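You operate a simulated robot arm through the tools that you are given. There is no shell and no other tool.

You are at the controls of a simulated robot arm. One attempt, no reset.

Task
Check the driver's controls: handbrake off, brake pedal twice, try reverse, then neutral and handbrake 6 clicks.
Fine: the ignition is on already; leave the other pedals.

It is judged by the outcome, as a careful person would: the job done as asked, and still so three seconds after it is handed in. It fails if anything else is knocked over, pushed out of place, dropped, spilled or broken.

Robot
A 6-joint arm with a two-finger gripper, fixed in place. Base frame: the origin is on the floor under the middle of its stand, x ahead of it, y to its left, z up; the work surface is at about z = 885. Units: mm, degrees, N and s.
It reaches about 1572 mm from its shoulder. Its first joint turns from -166.0 to 166.0 degrees. Payload 2.45 kg.
The TCP is the grasp point between the finger pads, 20 mm short of the fingertips. In the tool frame z runs along the fingers and y along their closing line. The gripper opens to 140 mm; its body begins 168 mm behind the TCP.
Orientation is that of the tool frame in the base frame, as a unit quaternion [x, y, z, w]. With the fingers straight down and closing along the base's y, the tool's x points along the base's -x, its y along +y and its z along -z.

Tools
- The arm moves only by the tool drive_tool. Its argument "plan" is a list of rows, each a list of 6 numbers: the shift along the base's x, y, z in mm, then the turn, a rotation vector about the base's x, y, z in degrees. In form: [[tx, ty, tz, ax, ay, az], ...]. A call has 1 to 20 rows; each row is the pose to reach, as a shift and turn from the pose commanded when the call began. "claw" is the gripper command, from -1 (shut) to 1 (fully open), values between in proportion, set as the call begins (left out, the last holds). Each row takes 0.2 s and may step no farther than 50 mm and 8.6 degrees from the row before; otherwise, or with a gripper value out of range, the whole call is refused. Where a pose cannot be reached the arm comes as near as it can. A force on the tool above 40 N (or 10 N above the force at the start of the call, whichever is more), or a blocked arm, ends the call early, and 0.2 s more pass. The fingers move at their own pace (about 45 mm/s each) and stop on an object; they squeeze with about 26 N. The grip force told is the motor's: it shows also when the fingers shut on nothing. Time passes only in rows, and 0.2 s behind the last, so rows that repeat a pose let the fingers close. It gives the time, the measured TCP pose, the force on the tool (base axes), the opening and the grip force at its end, in the units of the frame above (readings bear some noise), with the torque about the TCP (base axes, N m) and any sound that the robot's microphone picked up.
- Cameras (640 x 400 px; columns grow to the right, rows downward): "scene" is fixed at [56.5, -498.9, 1419.1]; the picture's right is [0.81, -0.59, 0.00], its down [-0.17, -0.23, -0.96] and it looks along [0.57, 0.78, -0.28] (base axes); focal length 325 px, centre (320, 200). "wrist" rides on the gripper at [78, 11, -209] in the tool frame; the picture's right is [-0.14, 0.99, 0.00], its down [-0.92, -0.13, -0.37] and it looks along [-0.37, -0.05, 0.93] (tool axes); focal length 280 px, centre (320, 200). There is no depth. A picture from a camera that has moved, and an enlarged one, comes with that camera's place and axes in the base frame and with its lens. The place of the scene camera against the robot may be out by one fixed shift of up to 18 mm in any direction.
- snapshot(camera): a new picture of that camera. It takes no simulated time.
- zoom(camera, box): a new picture of the part [left, top, right, bottom] of that camera's present view, enlarged. It takes no simulated time.
- job_done(): hands the job in; it is judged then, once.

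Nothing tells you positions but the pictures and the camera data. Unless the task says otherwise, let go and move clear before handing in.

The tools are called after "Emit:" as name(argument=value, ...) on one line, values as JSON. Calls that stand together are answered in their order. drive_tool: Moves the arm, as the interface text tells. Its arguments: {"type":"object","properties":{"plan":{"type":"array"},"claw":{"type":"number"}},"required":["plan"]} The other tools are called the same way: snapshot (camera) takes a picture; zoom (camera, box) takes an enlarged picture of a part of a camera's view; job_done () hands the job in.

At the start:

```text
time: 0.0
eef_pos: [390.9, 410.5, 1348.0]
orientation: [0.0, 1.0, 0.0, -0.001]
force: [0.4, -1.0, -0.2]
ft_torque: [0.01, -0.01, 0.02]
finger_gap: 140.2
grip_force: 0.0
```

scene: 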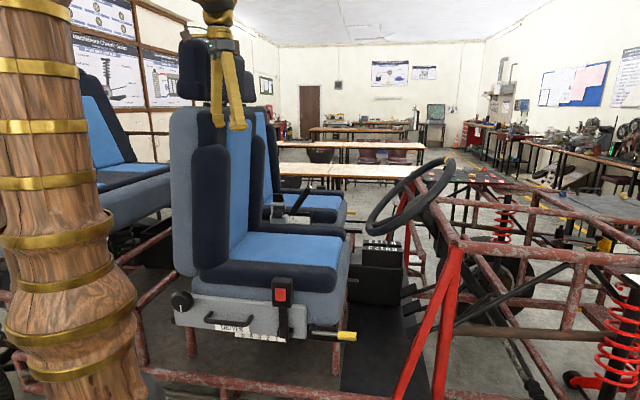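
wrist: 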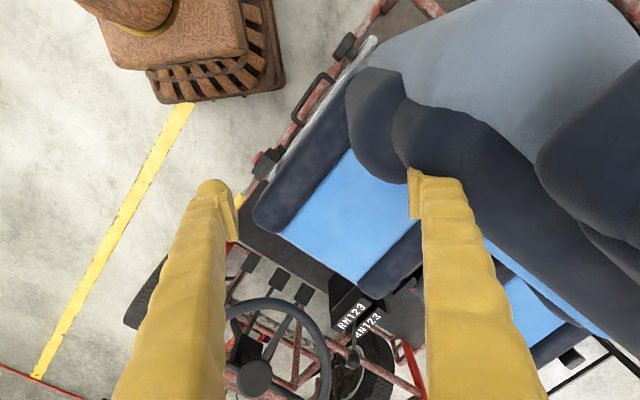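

I see a driving rig with a seat, steering wheel, pedals, a lever with a yellow handle beside the seat and a gear box labelled "RN123". I'll look closer at each part before moving.

Emit:
zoom(camera="scene", box=[160, 260, 360, 385])

Emit:
zoom(camera="scene", box=[320, 140, 520, 265])

Emit:
zoom(camera="scene", box=[320, 260, 540, 398])

Emit:
zoom(camera="wrist", box=[220, 250, 440, 388])

Emit:
zoom(camera="wrist", box=[200, 20, 420, 158])

```text
3.20 times, centred on (260, 322) of scene
camera zoom: at [56.5, -498.9, 1419.1], right [0.81, -0.59, 0.0], down [-0.17, -0.23, -0.96], along [0.57, 0.78, -0.28], focal length 1040 px, centre (512, -192)
```

zoom: 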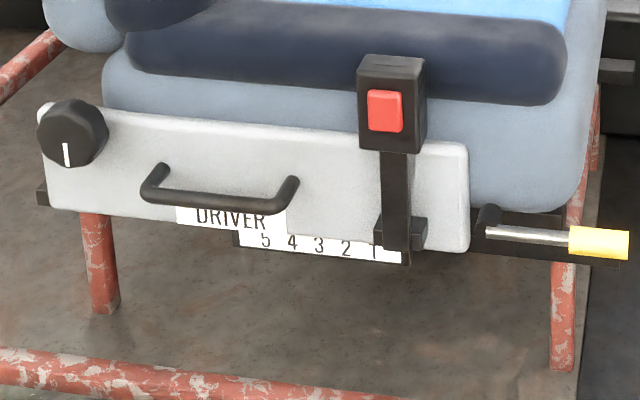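

```text
3.20 times, centred on (420, 202) of scene
camera zoom: at [56.5, -498.9, 1419.1], right [0.81, -0.59, 0.0], down [-0.17, -0.23, -0.96], along [0.57, 0.78, -0.28], focal length 1040 px, centre (0, 192)
```

zoom: 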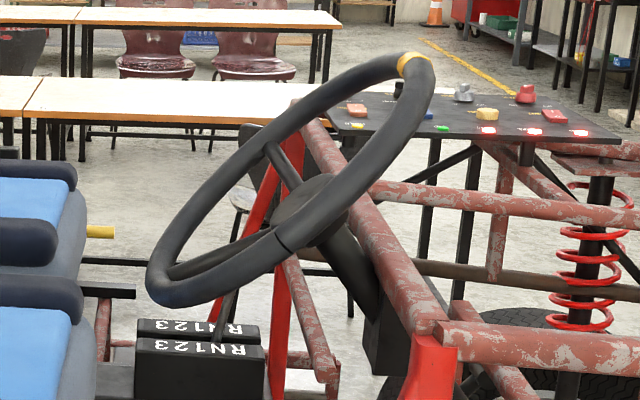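

```text
2.90 times, centred on (430, 329) of scene
camera zoom: at [56.5, -498.9, 1419.1], right [0.81, -0.59, 0.0], down [-0.17, -0.23, -0.96], along [0.57, 0.78, -0.28], focal length 942 px, centre (1, -174)
```

zoom: 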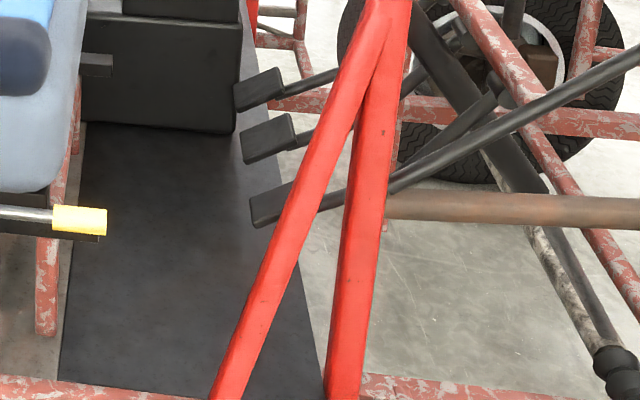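

```text
2.90 times, centred on (330, 319) of wrist
camera zoom: at [313.5, 420.6, 1555.5], right [0.14, 0.99, 0.0], down [0.92, -0.13, 0.37], along [0.37, -0.05, -0.93], focal length 813 px, centre (291, -145)
```

zoom: 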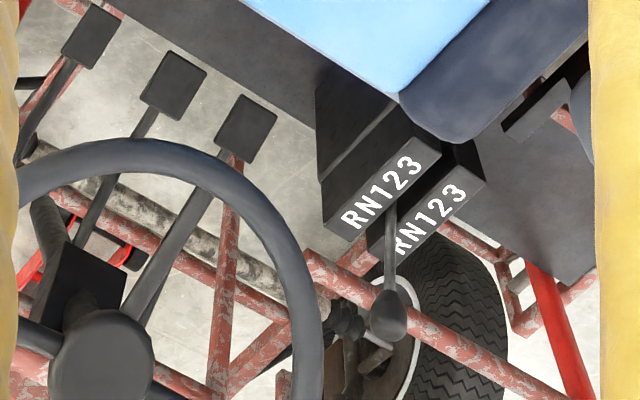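

```text
2.90 times, centred on (310, 89) of wrist
camera zoom: at [313.5, 420.6, 1555.5], right [0.14, 0.99, 0.0], down [0.92, -0.13, 0.37], along [0.37, -0.05, -0.93], focal length 813 px, centre (349, 522)
```

zoom: 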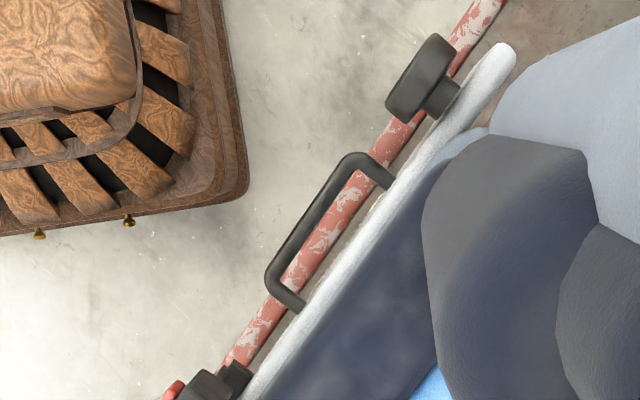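

I need more detail around the space between the seats and the consoles to tell the handbrake from the seat-adjust controls.

Emit:
zoom(camera="scene", box=[250, 160, 380, 241])

Emit:
zoom(camera="scene", box=[340, 220, 440, 283])

Emit:
zoom(camera="scene", box=[260, 300, 370, 369])

Emit:
zoom(camera="wrist", box=[400, 160, 640, 310])

Emit:
zoom(camera="wrist", box=[480, 260, 640, 360])

Emit:
zoom(camera="scene", box=[400, 150, 540, 238])

```text
4.92 times, centred on (315, 200) of scene
camera zoom: at [56.5, -498.9, 1419.1], right [0.81, -0.59, 0.0], down [-0.17, -0.23, -0.96], along [0.57, 0.78, -0.28], focal length 1600 px, centre (345, 198)
```

zoom: 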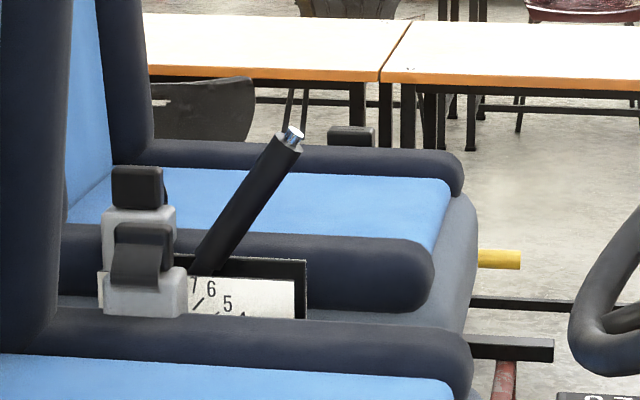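

```text
6.35 times, centred on (390, 252) of scene
camera zoom: at [56.5, -498.9, 1419.1], right [0.81, -0.59, 0.0], down [-0.17, -0.23, -0.96], along [0.57, 0.78, -0.28], focal length 2064 px, centre (-124, -127)
```

zoom: 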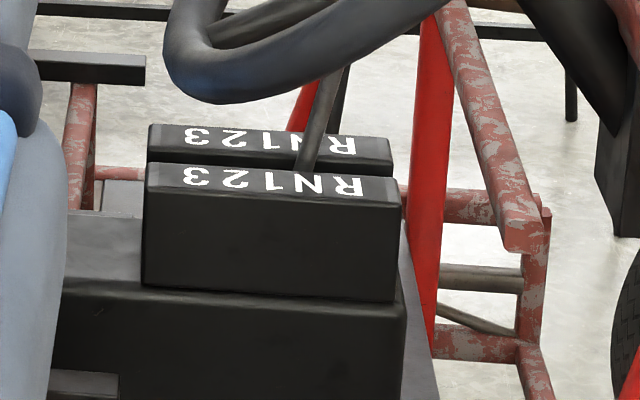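

```text
5.80 times, centred on (315, 334) of scene
camera zoom: at [56.5, -498.9, 1419.1], right [0.81, -0.59, 0.0], down [-0.17, -0.23, -0.96], along [0.57, 0.78, -0.28], focal length 1885 px, centre (349, -580)
```

zoom: 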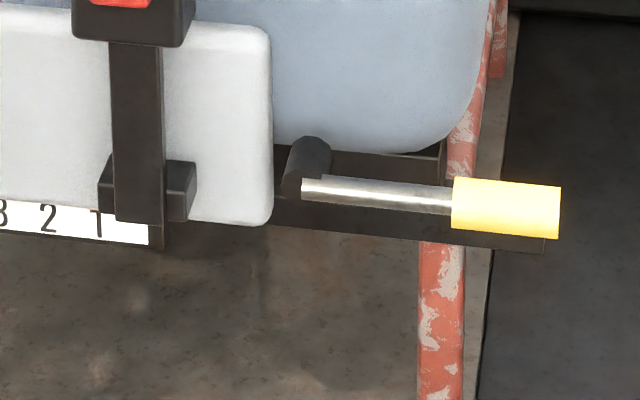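

```text
2.67 times, centred on (520, 235) of wrist
camera zoom: at [313.5, 420.6, 1555.5], right [0.14, 0.99, 0.0], down [0.92, -0.13, 0.37], along [0.37, -0.05, -0.93], focal length 748 px, centre (-213, 107)
```

zoom: 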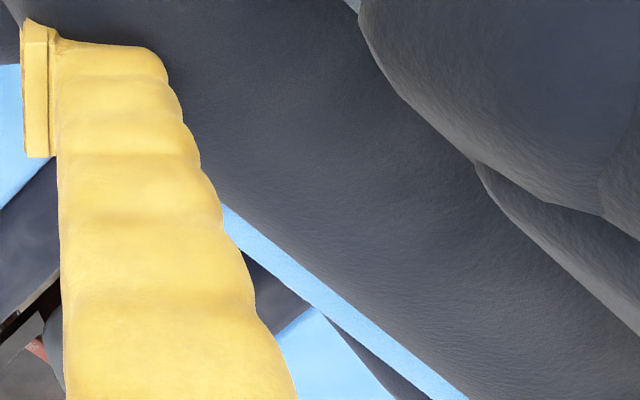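

```text
4.00 times, centred on (560, 310) of wrist
camera zoom: at [313.5, 420.6, 1555.5], right [0.14, 0.99, 0.0], down [0.92, -0.13, 0.37], along [0.37, -0.05, -0.93], focal length 1122 px, centre (-640, -240)
```

zoom: 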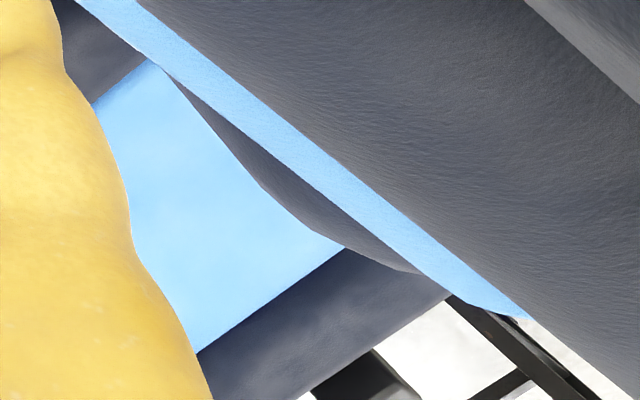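

```text
4.55 times, centred on (470, 194) of scene
camera zoom: at [56.5, -498.9, 1419.1], right [0.81, -0.59, 0.0], down [-0.17, -0.23, -0.96], along [0.57, 0.78, -0.28], focal length 1478 px, centre (-362, 227)
```

zoom: 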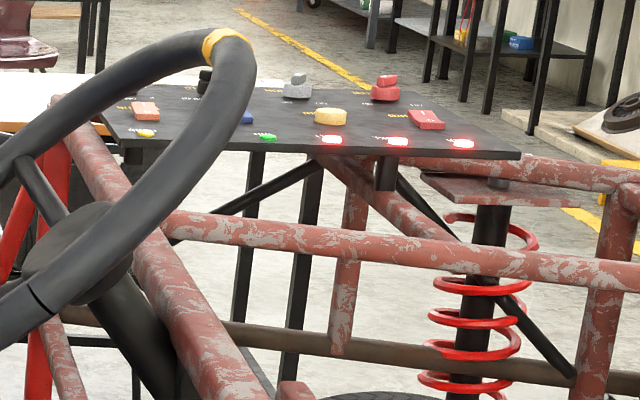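

The rig faces roughly (0.81, -0.59). The driver's handbrake with its end button and number scale sits on the far side of the driver's seat, and R-N-1-2-3 is on a console. I'll move the wrist camera forward and up for a better look.

Emit:
drive_tool(plan=[[40, 12, 15, 0, 0, 0], [80, 24, 30, 0, 0, 0], [120, 38, 45, 0, 0, 0], [160, 52, 52, 0, 0, 0], [200, 66, 52, 0, 0, 0]], claw=1)

Emit:
snapshot(camera="wrist")

Emit:
snapshot(camera="scene")

```text
time: 1.2
eef_pos: [588.0, 478.5, 1398.2]
orientation: [0.0, 1.0, 0.0, 0.0]
force: [0.2, -0.4, 0.5]
ft_torque: [0.03, -0.09, 0.01]
finger_gap: 140.1
grip_force: 0.0
```

```text
taken
camera wrist: at [510.8, 489.0, 1605.8], right [0.14, 0.99, 0.0], down [0.92, -0.13, 0.37], along [0.37, -0.05, -0.93], focal length 280 px, centre (320, 200)
```

wrist: 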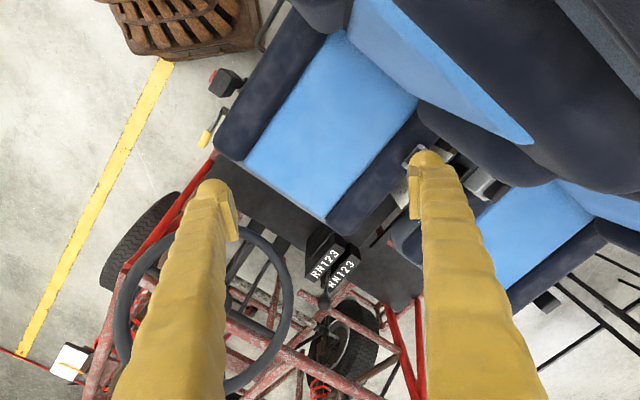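

```text
taken
```

scene: 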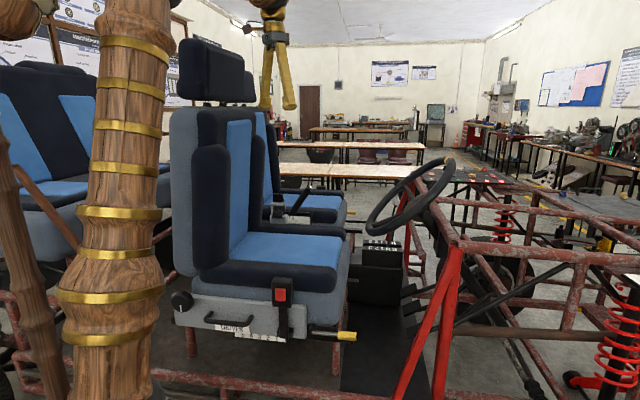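

The handbrake is hidden behind a finger. I'll yaw the tool to line up with the rig and move over the seat's front-left so I can see the lever and its scale from above.

Emit:
drive_tool(plan=[[32, 7, 0, 0, 0, -7.2], [64, 14, 0, 0, 0, -14.4], [96, 20, 0, 0, 0, -21.6], [125, 26, 0, 0, 0, -28.8], [154, 33, 0, 0, 0, -36]])

Emit:
snapshot(camera="wrist")

Emit:
snapshot(camera="scene")

```text
time: 2.4
eef_pos: [745.3, 508.9, 1399.5]
orientation: [0.31, 0.951, 0.001, 0.0]
force: [-0.7, -1.0, 0.6]
ft_torque: [0.09, -0.09, 0.05]
finger_gap: 140.1
grip_force: 0.0
```

```text
taken
camera wrist: at [688.7, 562.9, 1607.0], right [0.69, 0.72, 0.0], down [0.67, -0.65, 0.37], along [0.27, -0.26, -0.93], focal length 280 px, centre (320, 200)
```

wrist: 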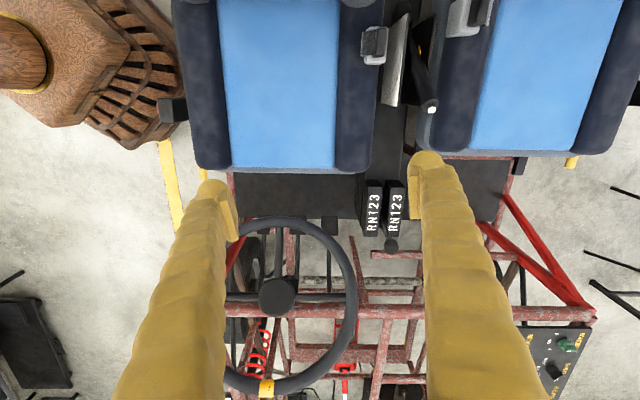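

```text
taken
```

scene: 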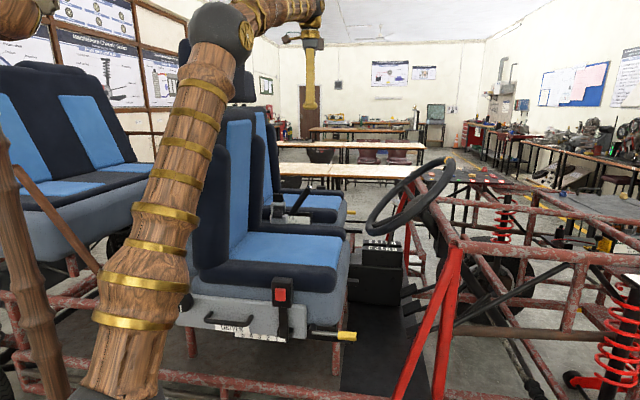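

The rig is yawed about -44°, so the wrist image is now square to it. I'll zoom in on the handbrake, the gear gate, the pedals and the panel.

Emit:
zoom(camera="wrist", box=[340, 10, 460, 85])

Emit:
zoom(camera="wrist", box=[330, 60, 450, 135])

Emit:
zoom(camera="wrist", box=[320, 170, 440, 245])

Emit:
zoom(camera="wrist", box=[200, 190, 360, 290])

Emit:
zoom(camera="wrist", box=[500, 310, 640, 398])

Emit:
zoom(camera="scene", box=[260, 170, 340, 220])

Emit:
zoom(camera="scene", box=[420, 155, 520, 218])

```text
5.33 times, centred on (400, 48) of wrist
camera zoom: at [688.7, 562.9, 1607.0], right [0.69, 0.72, 0.0], down [0.67, -0.65, 0.37], along [0.27, -0.26, -0.93], focal length 1495 px, centre (-107, 1013)
```

zoom: 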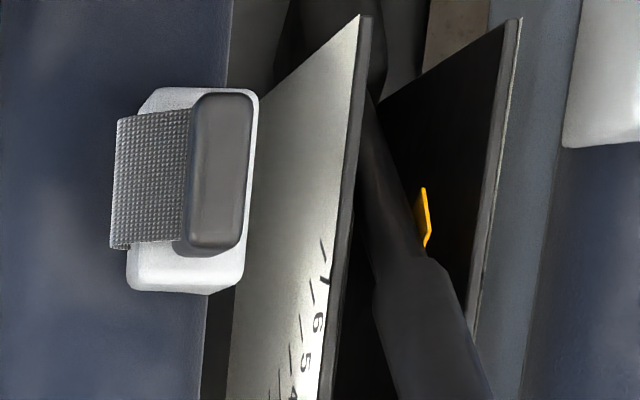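

```text
5.33 times, centred on (390, 98) of wrist
camera zoom: at [688.7, 562.9, 1607.0], right [0.69, 0.72, 0.0], down [0.67, -0.65, 0.37], along [0.27, -0.26, -0.93], focal length 1495 px, centre (-53, 747)
```

zoom: 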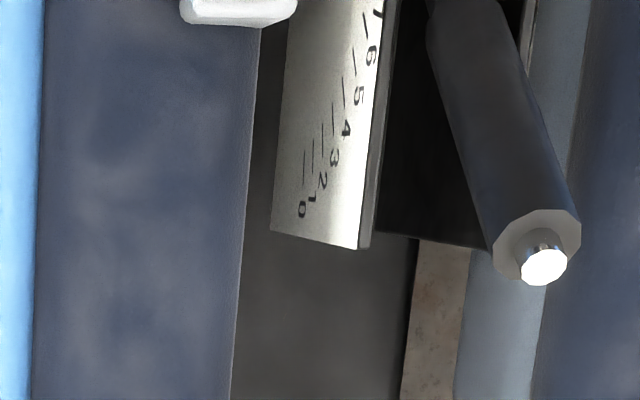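

```text
5.33 times, centred on (380, 208) of wrist
camera zoom: at [688.7, 562.9, 1607.0], right [0.69, 0.72, 0.0], down [0.67, -0.65, 0.37], along [0.27, -0.26, -0.93], focal length 1495 px, centre (0, 160)
```

zoom: 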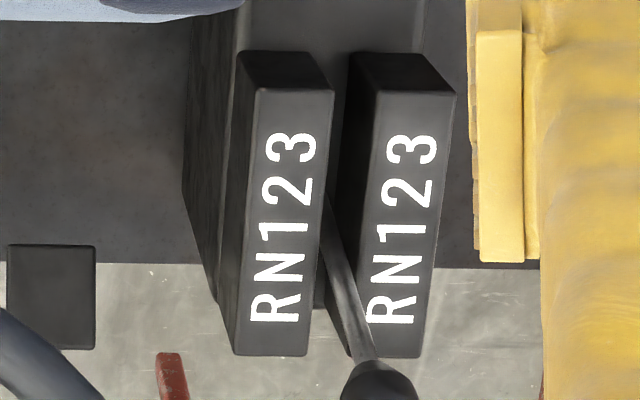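

```text
4.00 times, centred on (280, 240) of wrist
camera zoom: at [688.7, 562.9, 1607.0], right [0.69, 0.72, 0.0], down [0.67, -0.65, 0.37], along [0.27, -0.26, -0.93], focal length 1122 px, centre (480, 40)
```

zoom: 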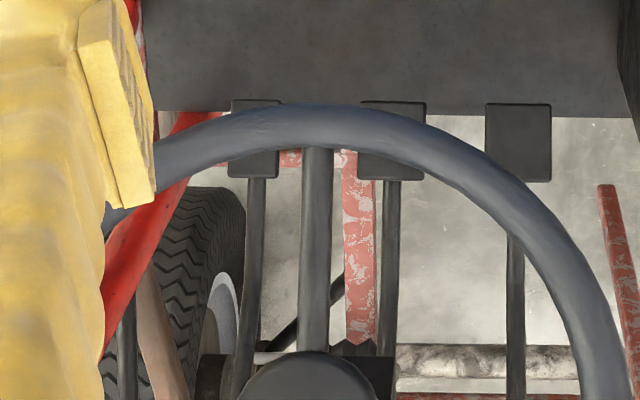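

```text
4.55 times, centred on (570, 354) of wrist
camera zoom: at [688.7, 562.9, 1607.0], right [0.69, 0.72, 0.0], down [0.67, -0.65, 0.37], along [0.27, -0.26, -0.93], focal length 1274 px, centre (-816, -500)
```

zoom: 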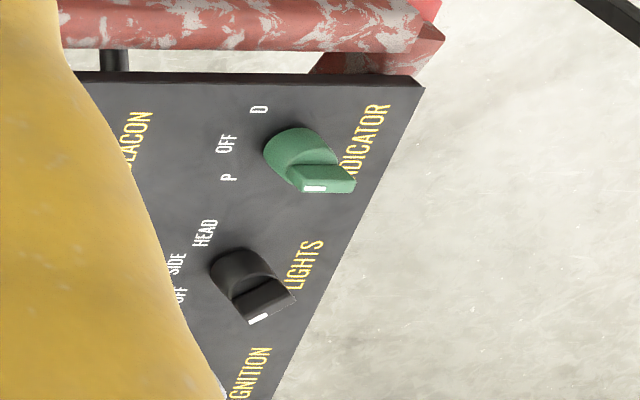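

```text
8.00 times, centred on (300, 195) of scene
camera zoom: at [56.5, -498.9, 1419.1], right [0.81, -0.59, 0.0], down [-0.17, -0.23, -0.96], along [0.57, 0.78, -0.28], focal length 2601 px, centre (480, 240)
```

zoom: 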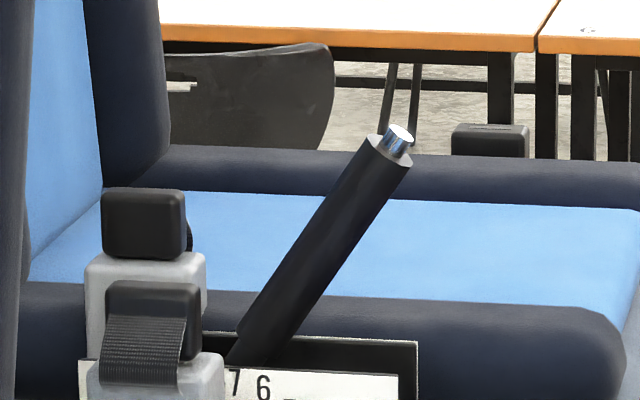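

```text
6.35 times, centred on (470, 186) of scene
camera zoom: at [56.5, -498.9, 1419.1], right [0.81, -0.59, 0.0], down [-0.17, -0.23, -0.96], along [0.57, 0.78, -0.28], focal length 2064 px, centre (-632, 286)
```

zoom: 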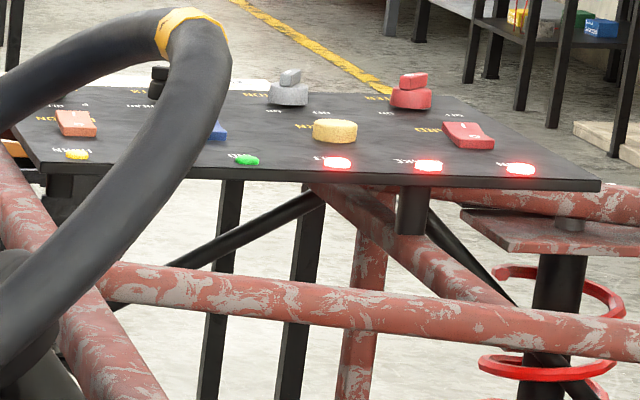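

The gear lever stands at N, and the handbrake lever sits between two plates with a 0–7 scale on the driver's side. I'll check the gripper's shape and read where the lever stands on the scale.

Emit:
zoom(camera="scene", box=[250, 0, 378, 80])

Emit:
zoom(camera="scene", box=[260, 195, 324, 235])

Emit:
zoom(camera="wrist", box=[370, 20, 450, 70])

Emit:
zoom(camera="wrist", box=[180, 160, 470, 340])

```text
5.00 times, centred on (314, 40) of scene
camera zoom: at [56.5, -498.9, 1419.1], right [0.81, -0.59, 0.0], down [-0.17, -0.23, -0.96], along [0.57, 0.78, -0.28], focal length 1625 px, centre (350, 1000)
```

zoom: 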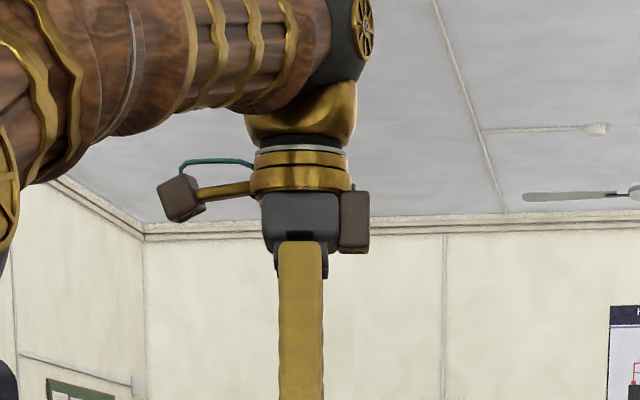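

```text
10.00 times, centred on (292, 215) of scene
camera zoom: at [56.5, -498.9, 1419.1], right [0.81, -0.59, 0.0], down [-0.17, -0.23, -0.96], along [0.57, 0.78, -0.28], focal length 3251 px, centre (600, 50)
```

zoom: 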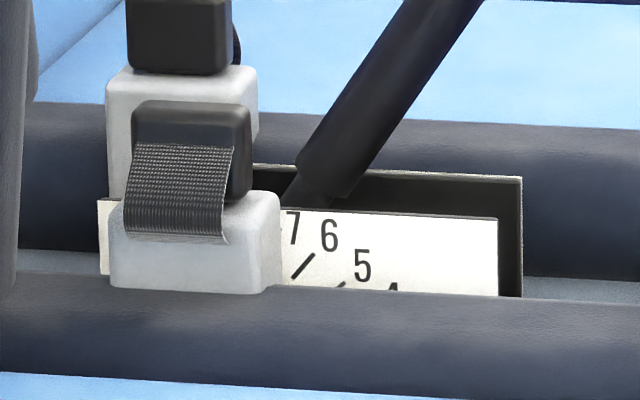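

```text
8.00 times, centred on (410, 45) of wrist
camera zoom: at [688.7, 562.9, 1607.0], right [0.69, 0.72, 0.0], down [0.67, -0.65, 0.37], along [0.27, -0.26, -0.93], focal length 2243 px, centre (-400, 1440)
```

zoom: 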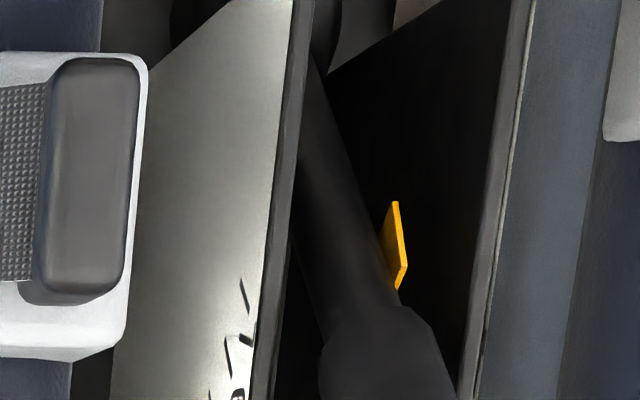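

```text
2.21 times, centred on (325, 250) of wrist
camera zoom: at [688.7, 562.9, 1607.0], right [0.69, 0.72, 0.0], down [0.67, -0.65, 0.37], along [0.27, -0.26, -0.93], focal length 619 px, centre (309, 90)
```

zoom: 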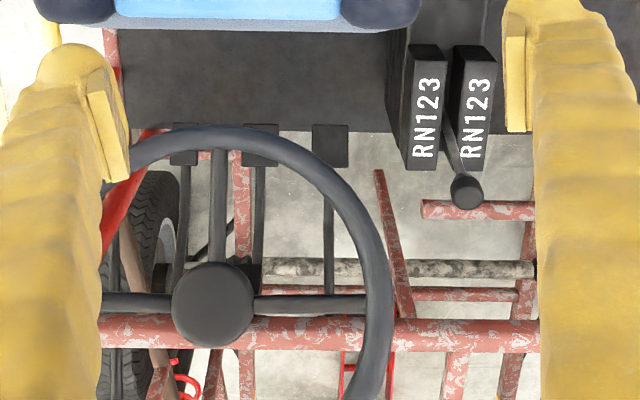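

The button at the handbrake's tip is at about rig-frame F≈145, L≈1097, z≈1062 mm. I'll move above and in front of it and line the tool yaw up with the rig, then pitch the tool back so the fingertips face the button.

Emit:
drive_tool(plan=[[39, 12, 0, 0, 0, -1.5], [78, 24, 0, 0, 0, -3], [117, 36, -10, 0, 0, -4.5], [156, 48, -25, 0, 0, -6], [195, 60, -40, 0, 0, -7], [233, 72, -50, 0, 0, -8]])

Emit:
snapshot(camera="wrist")

Emit:
snapshot(camera="scene")

```text
time: 3.8
eef_pos: [910.3, 539.6, 1316.0]
orientation: [0.374, 0.928, 0.002, 0.001]
force: [-0.7, 0.0, 2.2]
ft_torque: [0.16, -0.23, -0.02]
finger_gap: 140.0
grip_force: 0.1
out of reach, approached as far as the arm can: row 3, 4, 5, 6
```

```text
taken
camera wrist: at [860.2, 600.8, 1523.1], right [0.79, 0.62, 0.01], down [0.57, -0.73, 0.37], along [0.23, -0.29, -0.93], focal length 280 px, centre (320, 200)
```

wrist: 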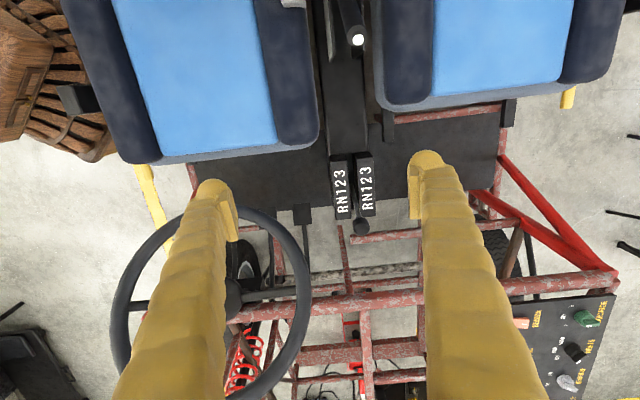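

```text
taken
```

scene: 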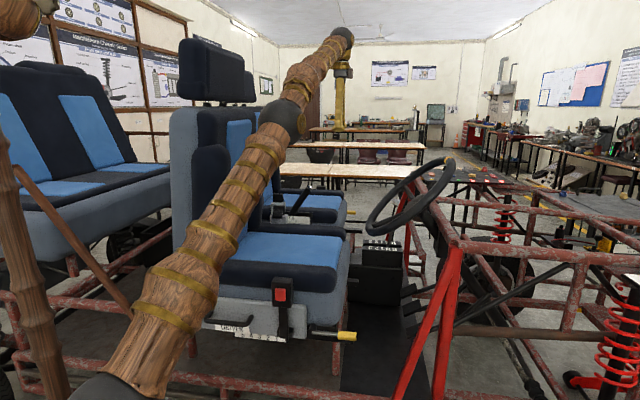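

The arm is close to its reach limit in this pose, so later poses have to be lower or lean back toward the base. I'll use this view to refine the handbrake and gear positions.

Emit:
zoom(camera="wrist", box=[290, 0, 418, 80])

Emit:
zoom(camera="wrist", box=[290, 140, 418, 220])

Emit:
zoom(camera="wrist", box=[480, 280, 640, 380])

Emit:
zoom(camera="scene", box=[230, 20, 390, 120])

```text
5.00 times, centred on (354, 40) of wrist
camera zoom: at [860.2, 600.8, 1523.1], right [0.79, 0.62, 0.01], down [0.57, -0.73, 0.37], along [0.23, -0.29, -0.93], focal length 1402 px, centre (150, 1000)
```

zoom: 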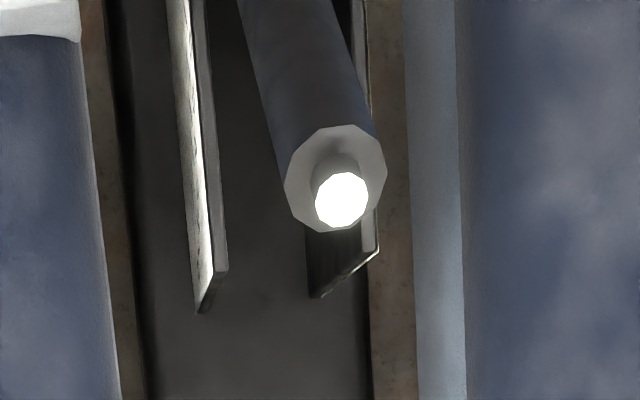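

```text
5.00 times, centred on (354, 180) of wrist
camera zoom: at [860.2, 600.8, 1523.1], right [0.79, 0.62, 0.01], down [0.57, -0.73, 0.37], along [0.23, -0.29, -0.93], focal length 1402 px, centre (150, 300)
```

zoom: 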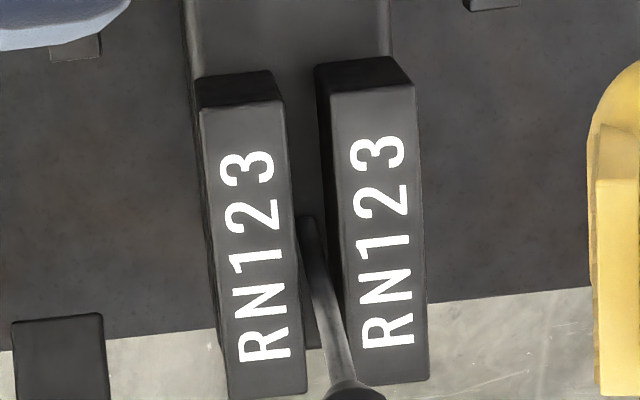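

```text
4.00 times, centred on (560, 330) of wrist
camera zoom: at [860.2, 600.8, 1523.1], right [0.79, 0.62, 0.01], down [0.57, -0.73, 0.37], along [0.23, -0.29, -0.93], focal length 1122 px, centre (-640, -320)
```

zoom: 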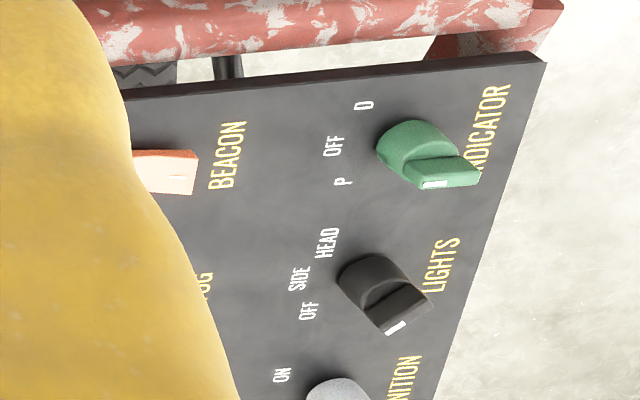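

```text
4.00 times, centred on (310, 70) of scene
camera zoom: at [56.5, -498.9, 1419.1], right [0.81, -0.59, 0.0], down [-0.17, -0.23, -0.96], along [0.57, 0.78, -0.28], focal length 1300 px, centre (360, 720)
```

zoom: 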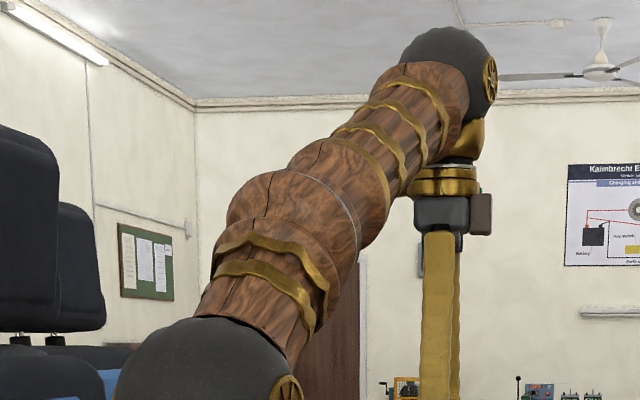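

The button end comes out at about F=145, L=1097, z=1045, with the slot between the seats running from L≈1025 to 1155. The last row was out of reach, so I'll make a small move with the gripper closing and see where the commanded pose really is.

Emit:
drive_tool(plan=[[0, 0, -30, 0, 0, 0], [0, 0, -60, 0, 0, 0]], claw=-1)

```text
time: 4.4
eef_pos: [910.9, 539.3, 1250.0]
orientation: [0.374, 0.927, 0.0, 0.0]
force: [-0.2, -1.0, 0.2]
ft_torque: [0.01, -0.02, -0.01]
finger_gap: 87.4
grip_force: 0.0
```

The baseline follows the reachable pose, so moves behave predictably. Next I'll close the fingers fully and go to a hover point about 60 mm off the button along the lever axis, with the tool pitched 15°.

Emit:
drive_tool(plan=[[-3.3, 24.4, -27.4, 2.08, 2.16, 0], [-6.6, 48.8, -54.8, 4.17, 4.32, 0], [-9.9, 73.2, -82.2, 6.25, 6.47, 0], [-13.2, 97.6, -109.6, 8.34, 8.63, 0], [-16.5, 122, -137, 10.42, 10.79, 0], [-16.5, 122, -137, 10.42, 10.79, 0]], claw=-1)

Emit:
snapshot(camera="wrist")

Emit:
snapshot(camera="scene")

```text
time: 5.8
eef_pos: [895.2, 661.5, 1110.0]
orientation: [0.371, 0.919, 0.048, -0.121]
force: [0.1, -0.1, 0.3]
ft_torque: [0.0, 0.0, 0.03]
finger_gap: 0.1
grip_force: 26.1
```

```text
taken
camera wrist: at [888.6, 685.1, 1330.6], right [0.78, 0.62, -0.04], down [0.62, -0.78, 0.12], along [0.05, -0.11, -0.99], focal length 280 px, centre (320, 200)
```

wrist: 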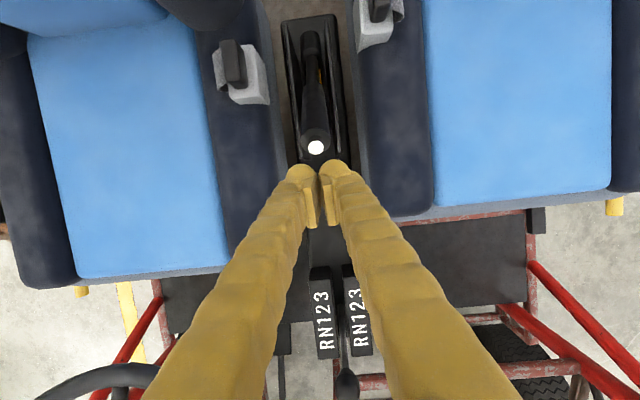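

```text
taken
```

scene: 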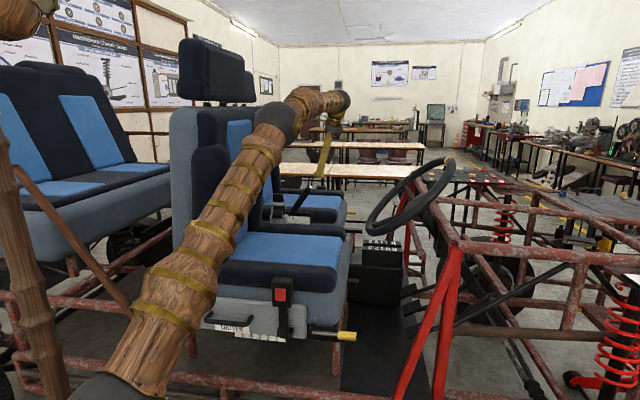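

The fingers are closed and in line with the lever, with the button just behind the fingertips in this view. I'll zoom to refine it and read the scale.

Emit:
zoom(camera="wrist", box=[256, 100, 384, 180])

Emit:
zoom(camera="wrist", box=[256, 10, 384, 90])

Emit:
zoom(camera="scene", box=[260, 150, 356, 210])

```text
5.00 times, centred on (320, 140) of wrist
camera zoom: at [888.6, 685.1, 1330.6], right [0.78, 0.62, -0.04], down [0.62, -0.78, 0.12], along [0.05, -0.11, -0.99], focal length 1402 px, centre (320, 500)
```

zoom: 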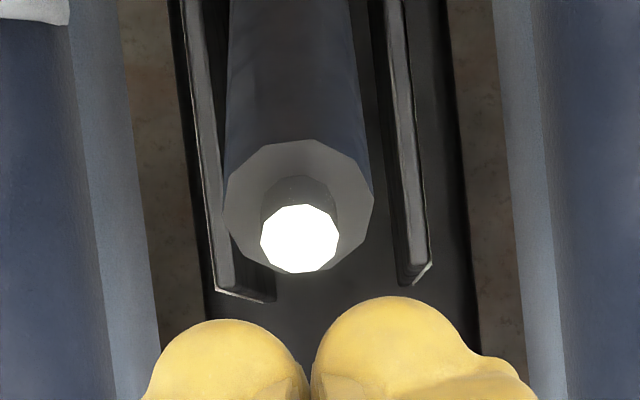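

```text
5.00 times, centred on (320, 50) of wrist
camera zoom: at [888.6, 685.1, 1330.6], right [0.78, 0.62, -0.04], down [0.62, -0.78, 0.12], along [0.05, -0.11, -0.99], focal length 1402 px, centre (320, 950)
```

zoom: 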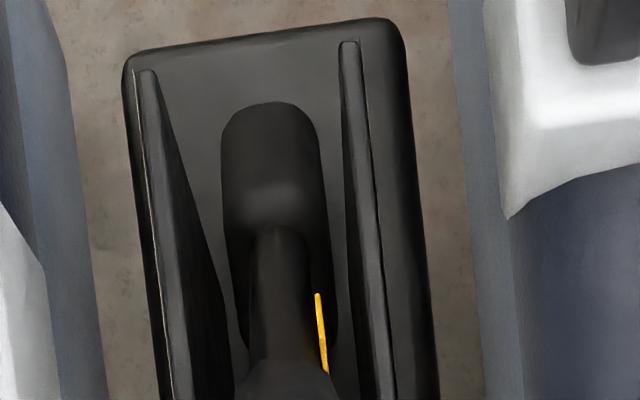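

```text
6.67 times, centred on (308, 180) of scene
camera zoom: at [56.5, -498.9, 1419.1], right [0.81, -0.59, 0.0], down [-0.17, -0.23, -0.96], along [0.57, 0.78, -0.28], focal length 2167 px, centre (400, 333)
```

zoom: 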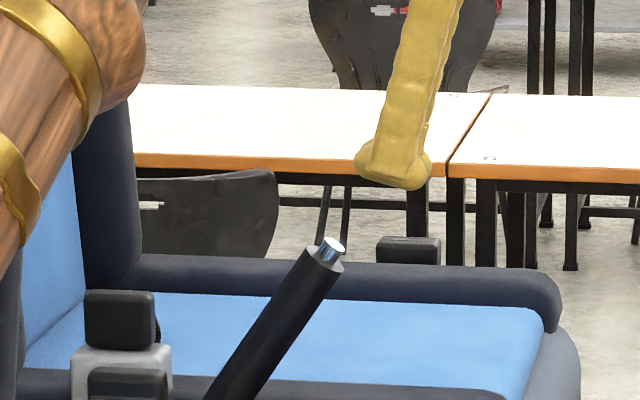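

The fingertips are about 57 mm from the button along the lever axis and centred sideways. I'll approach to roughly 10 mm away and then press in small steps.

Emit:
drive_tool(plan=[[-5.2, 5.1, -9.5, 0, 0, 0], [-10.5, 10.1, -19.1, 0, 0, 0], [-15.7, 15.2, -28.6, 0, 0, 0], [-20.1, 19.4, -36.5, 0, 0, 0], [-20.1, 19.4, -36.5, 0, 0, 0]])

Emit:
zoom(camera="scene", box=[260, 150, 356, 210])

Emit:
zoom(camera="wrist", box=[256, 100, 384, 180])

```text
time: 7.0
eef_pos: [874.5, 682.6, 1073.5]
orientation: [0.371, 0.919, 0.049, -0.121]
force: [-1.0, -0.1, 0.1]
ft_torque: [0.0, -0.03, -0.01]
finger_gap: 0.2
grip_force: 26.2
```

```text
6.67 times, centred on (308, 180) of scene
camera zoom: at [56.5, -498.9, 1419.1], right [0.81, -0.59, 0.0], down [-0.17, -0.23, -0.96], along [0.57, 0.78, -0.28], focal length 2167 px, centre (400, 333)
```

zoom: 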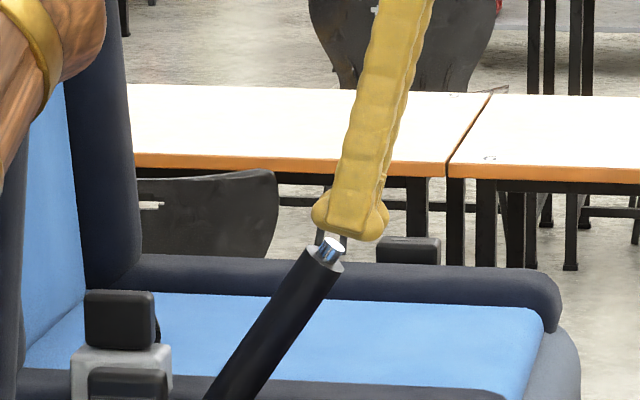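

```text
5.00 times, centred on (320, 140) of wrist
camera zoom: at [866.9, 704.7, 1294.5], right [0.78, 0.62, -0.04], down [0.62, -0.78, 0.12], along [0.05, -0.11, -0.99], focal length 1402 px, centre (320, 500)
```

zoom: 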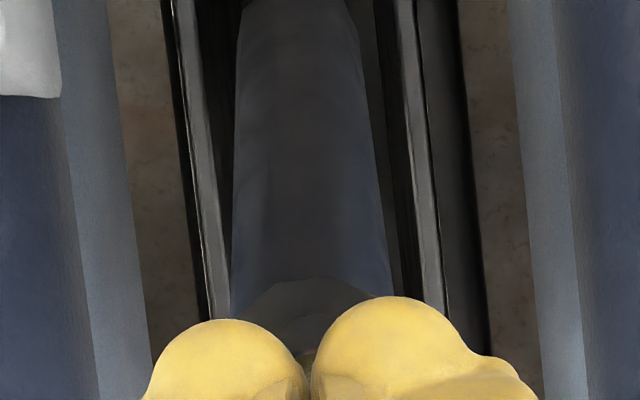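

The fingertips are a few millimetres from the button and well centred over the lever. I'll press along the lever axis in 2 mm steps.

Emit:
drive_tool(plan=[[-0.9, 0.8, -1.6, 0, 0, 0], [-1.7, 1.7, -3.2, 0, 0, 0], [-2.6, 2.5, -4.8, 0, 0, 0], [-3.5, 3.4, -6.4, 0, 0, 0], [-4.4, 4.2, -7.9, 0, 0, 0]])

Emit:
zoom(camera="scene", box=[284, 165, 348, 205])

```text
time: 8.2
eef_pos: [869.0, 687.3, 1068.4]
orientation: [0.371, 0.919, 0.048, -0.121]
force: [0.3, 0.2, -0.6]
ft_torque: [0.01, 0.03, -0.01]
finger_gap: 0.0
grip_force: 25.5
```

```text
10.00 times, centred on (316, 185) of scene
camera zoom: at [56.5, -498.9, 1419.1], right [0.81, -0.59, 0.0], down [-0.17, -0.23, -0.96], along [0.57, 0.78, -0.28], focal length 3251 px, centre (360, 350)
```

zoom: 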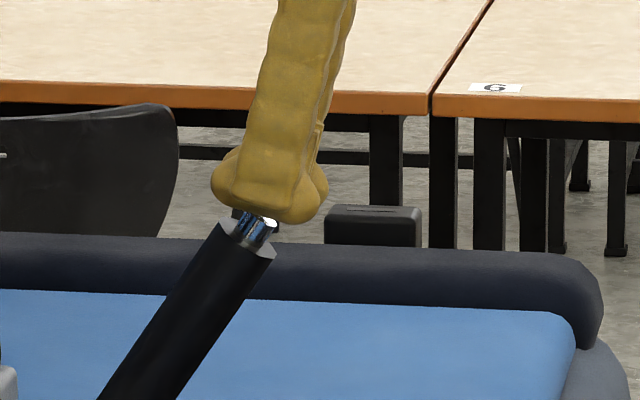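

No contact force yet, though it looks very close. I'll keep pressing in small steps.

Emit:
drive_tool(plan=[[-0.9, 0.8, -1.6, 0, 0, 0], [-1.7, 1.7, -3.2, 0, 0, 0], [-2.6, 2.5, -4.8, 0, 0, 0]])

Emit:
zoom(camera="scene", box=[284, 165, 348, 205])

```text
time: 9.1
eef_pos: [866.3, 687.5, 1067.8]
orientation: [0.372, 0.919, 0.053, -0.119]
force: [1.5, -1.5, 2.9]
ft_torque: [-0.01, 0.01, -0.02]
finger_gap: 5.9
grip_force: 29.3
stopped in row 3: the force on the tool passed its limit at 43 N (the readings are from after the stop); the commanded pose is now the measured one
```

```text
10.00 times, centred on (316, 185) of scene
camera zoom: at [56.5, -498.9, 1419.1], right [0.81, -0.59, 0.0], down [-0.17, -0.23, -0.96], along [0.57, 0.78, -0.28], focal length 3251 px, centre (360, 350)
```

zoom: 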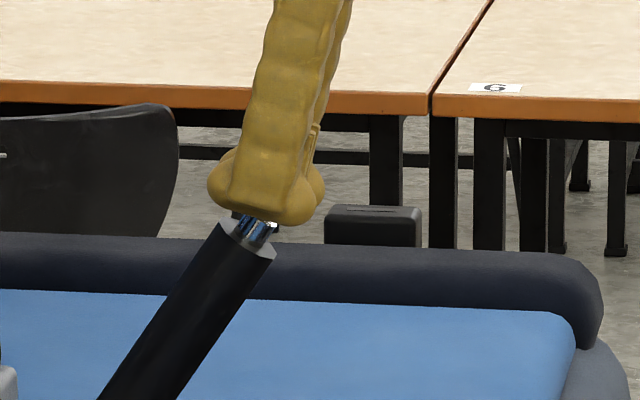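

The button wedged between the two rounded fingertips and spread them, so the force went into the fingers. I'll back off, shift so one fingertip is centred on the button, and pitch closer to the lever axis for a flush push.

Emit:
drive_tool(plan=[[4.3, -4.2, 8, 0, 0, 0], [8.6, -8.3, 16, 0, 0, 0], [8.8, -16.8, 16, 5.2, 5.4, 0], [7.6, -23.8, 14, 10.4, 10.8, 0], [3.1, -19.4, 4.1, 10.4, 10.8, 0]], claw=-1)

Emit:
zoom(camera="scene", box=[284, 165, 348, 205])

Emit:
zoom(camera="wrist", box=[256, 100, 384, 180])

```text
time: 10.3
eef_pos: [870.5, 668.9, 1070.7]
orientation: [0.363, 0.895, 0.1, -0.238]
force: [0.3, 0.1, -0.6]
ft_torque: [-0.01, -0.01, 0.0]
finger_gap: 0.0
grip_force: 29.4
```

```text
10.00 times, centred on (316, 185) of scene
camera zoom: at [56.5, -498.9, 1419.1], right [0.81, -0.59, 0.0], down [-0.17, -0.23, -0.96], along [0.57, 0.78, -0.28], focal length 3251 px, centre (360, 350)
```

zoom: 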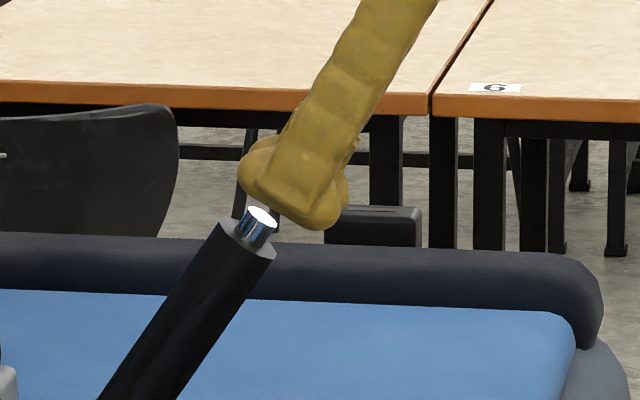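

```text
5.00 times, centred on (320, 140) of wrist
camera zoom: at [905.3, 650.5, 1290.0], right [0.78, 0.63, -0.06], down [0.62, -0.78, -0.14], along [-0.14, 0.07, -0.99], focal length 1402 px, centre (320, 500)
```

zoom: 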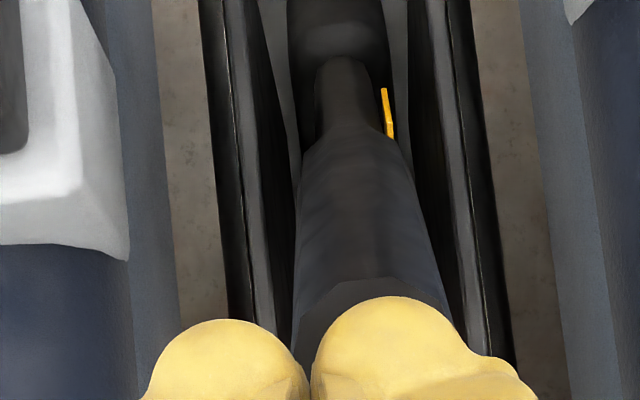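

One finger is now over the button with the tool nearly along the lever axis. Pressing again in small steps.

Emit:
drive_tool(plan=[[-1.7, 1.7, -3.2, 0, 0, 0], [-3.5, 3.4, -6.4, 0, 0, 0], [-4.4, 4.2, -7.9, 0, 0, 0], [-5.2, 5.1, -9.5, 0, 0, 0], [-6.1, 5.9, -11.1, 0, 0, 0]])

Emit:
zoom(camera="scene", box=[284, 165, 348, 205])

```text
time: 11.5
eef_pos: [866.4, 672.1, 1064.4]
orientation: [0.364, 0.895, 0.101, -0.237]
force: [1.2, -2.9, 5.7]
ft_torque: [0.03, -0.02, -0.02]
finger_gap: 0.0
grip_force: 29.2
stopped in row 5: the force on the tool passed its limit at 43 N (the readings are from after the stop); the commanded pose is now the measured one
```

```text
10.00 times, centred on (316, 185) of scene
camera zoom: at [56.5, -498.9, 1419.1], right [0.81, -0.59, 0.0], down [-0.17, -0.23, -0.96], along [0.57, 0.78, -0.28], focal length 3251 px, centre (360, 350)
```

zoom: 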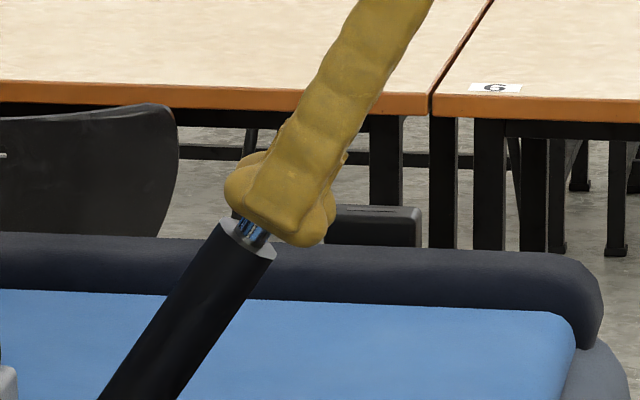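

The force rose fast on contact. I'll push in half-millimetre steps to see whether the button is sprung and moving or simply locked.

Emit:
drive_tool(plan=[[-0.25, 0.2, -0.4, 0, 0, 0], [-0.45, 0.4, -0.8, 0, 0, 0], [-0.45, 0.4, -0.8, 0, 0, 0]])

Emit:
zoom(camera="scene", box=[292, 175, 324, 195])

```text
time: 12.3
eef_pos: [866.8, 672.2, 1063.5]
orientation: [0.363, 0.895, 0.102, -0.237]
force: [12.1, -4.4, 15.0]
ft_torque: [0.19, -0.13, -0.19]
finger_gap: 0.0
grip_force: 29.5
```

```text
16.00 times, centred on (308, 185) of scene
camera zoom: at [56.5, -498.9, 1419.1], right [0.81, -0.59, 0.0], down [-0.17, -0.23, -0.96], along [0.57, 0.78, -0.28], focal length 5201 px, centre (512, 440)
```

zoom: 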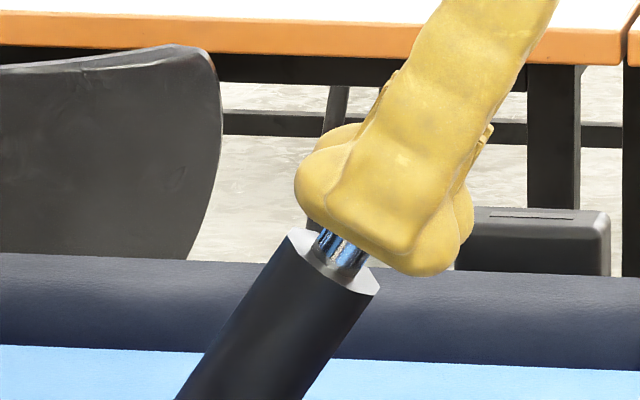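

The axial force is about 20 N with hardly any travel. I'll add a little more, staying under the limit.

Emit:
drive_tool(plan=[[-0.25, 0.2, -0.4, 0, 0, 0], [-0.4, 0.4, -0.75, 0, 0, 0], [-0.4, 0.4, -0.75, 0, 0, 0]])

Emit:
zoom(camera="scene", box=[292, 175, 324, 195])

```text
time: 13.1
eef_pos: [865.6, 671.7, 1063.8]
orientation: [0.363, 0.896, 0.101, -0.237]
force: [13.8, -17.6, 30.1]
ft_torque: [0.29, -0.15, -0.17]
finger_gap: 0.0
grip_force: 29.7
```

```text
16.00 times, centred on (308, 185) of scene
camera zoom: at [56.5, -498.9, 1419.1], right [0.81, -0.59, 0.0], down [-0.17, -0.23, -0.96], along [0.57, 0.78, -0.28], focal length 5201 px, centre (512, 440)
```

zoom: 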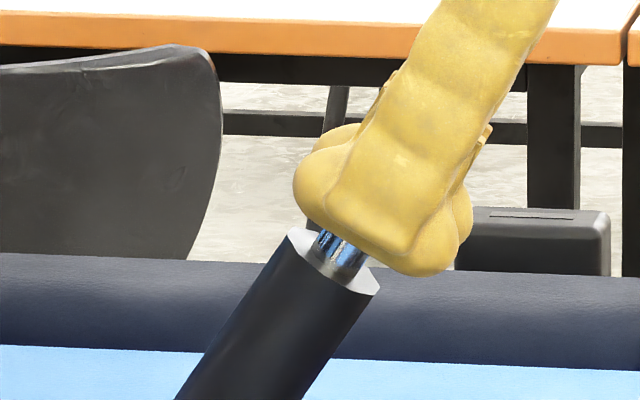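

The button won't move under 37 N. It is locked by the load on the pawl, as on a real handbrake, where the lever is lifted slightly before the button is pressed. I'll keep moderate pressure on the button and nudge the tip up along its arc.

Emit:
drive_tool(plan=[[0.35, -0.33, 0.64, 0, 0, 0], [-0.8, 0.78, 1.84, 0, 0, 0], [-1.96, 1.89, 3.04, 0, 0, 0], [-3.1, 3.0, 4.24, 0, 0, 0]])

Emit:
zoom(camera="scene", box=[292, 175, 324, 195])

```text
time: 14.1
eef_pos: [862.8, 673.7, 1067.1]
orientation: [0.363, 0.896, 0.101, -0.236]
force: [3.2, -3.9, 3.5]
ft_torque: [0.01, -0.06, -0.01]
finger_gap: 0.1
grip_force: 29.8
stopped in row 4: the force on the tool passed its limit at 48 N (the readings are from after the stop); the commanded pose is now the measured one
```

```text
16.00 times, centred on (308, 185) of scene
camera zoom: at [56.5, -498.9, 1419.1], right [0.81, -0.59, 0.0], down [-0.17, -0.23, -0.96], along [0.57, 0.78, -0.28], focal length 5201 px, centre (512, 440)
```

zoom: 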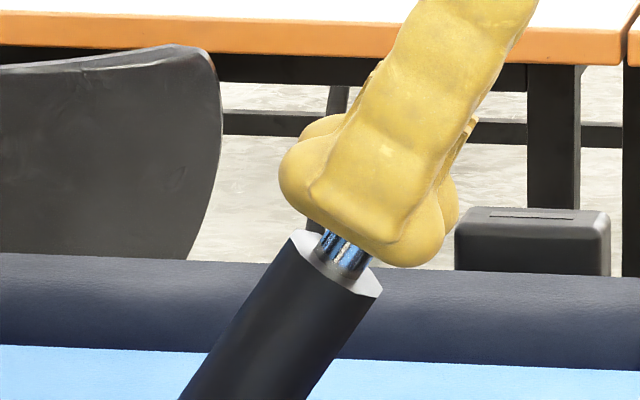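

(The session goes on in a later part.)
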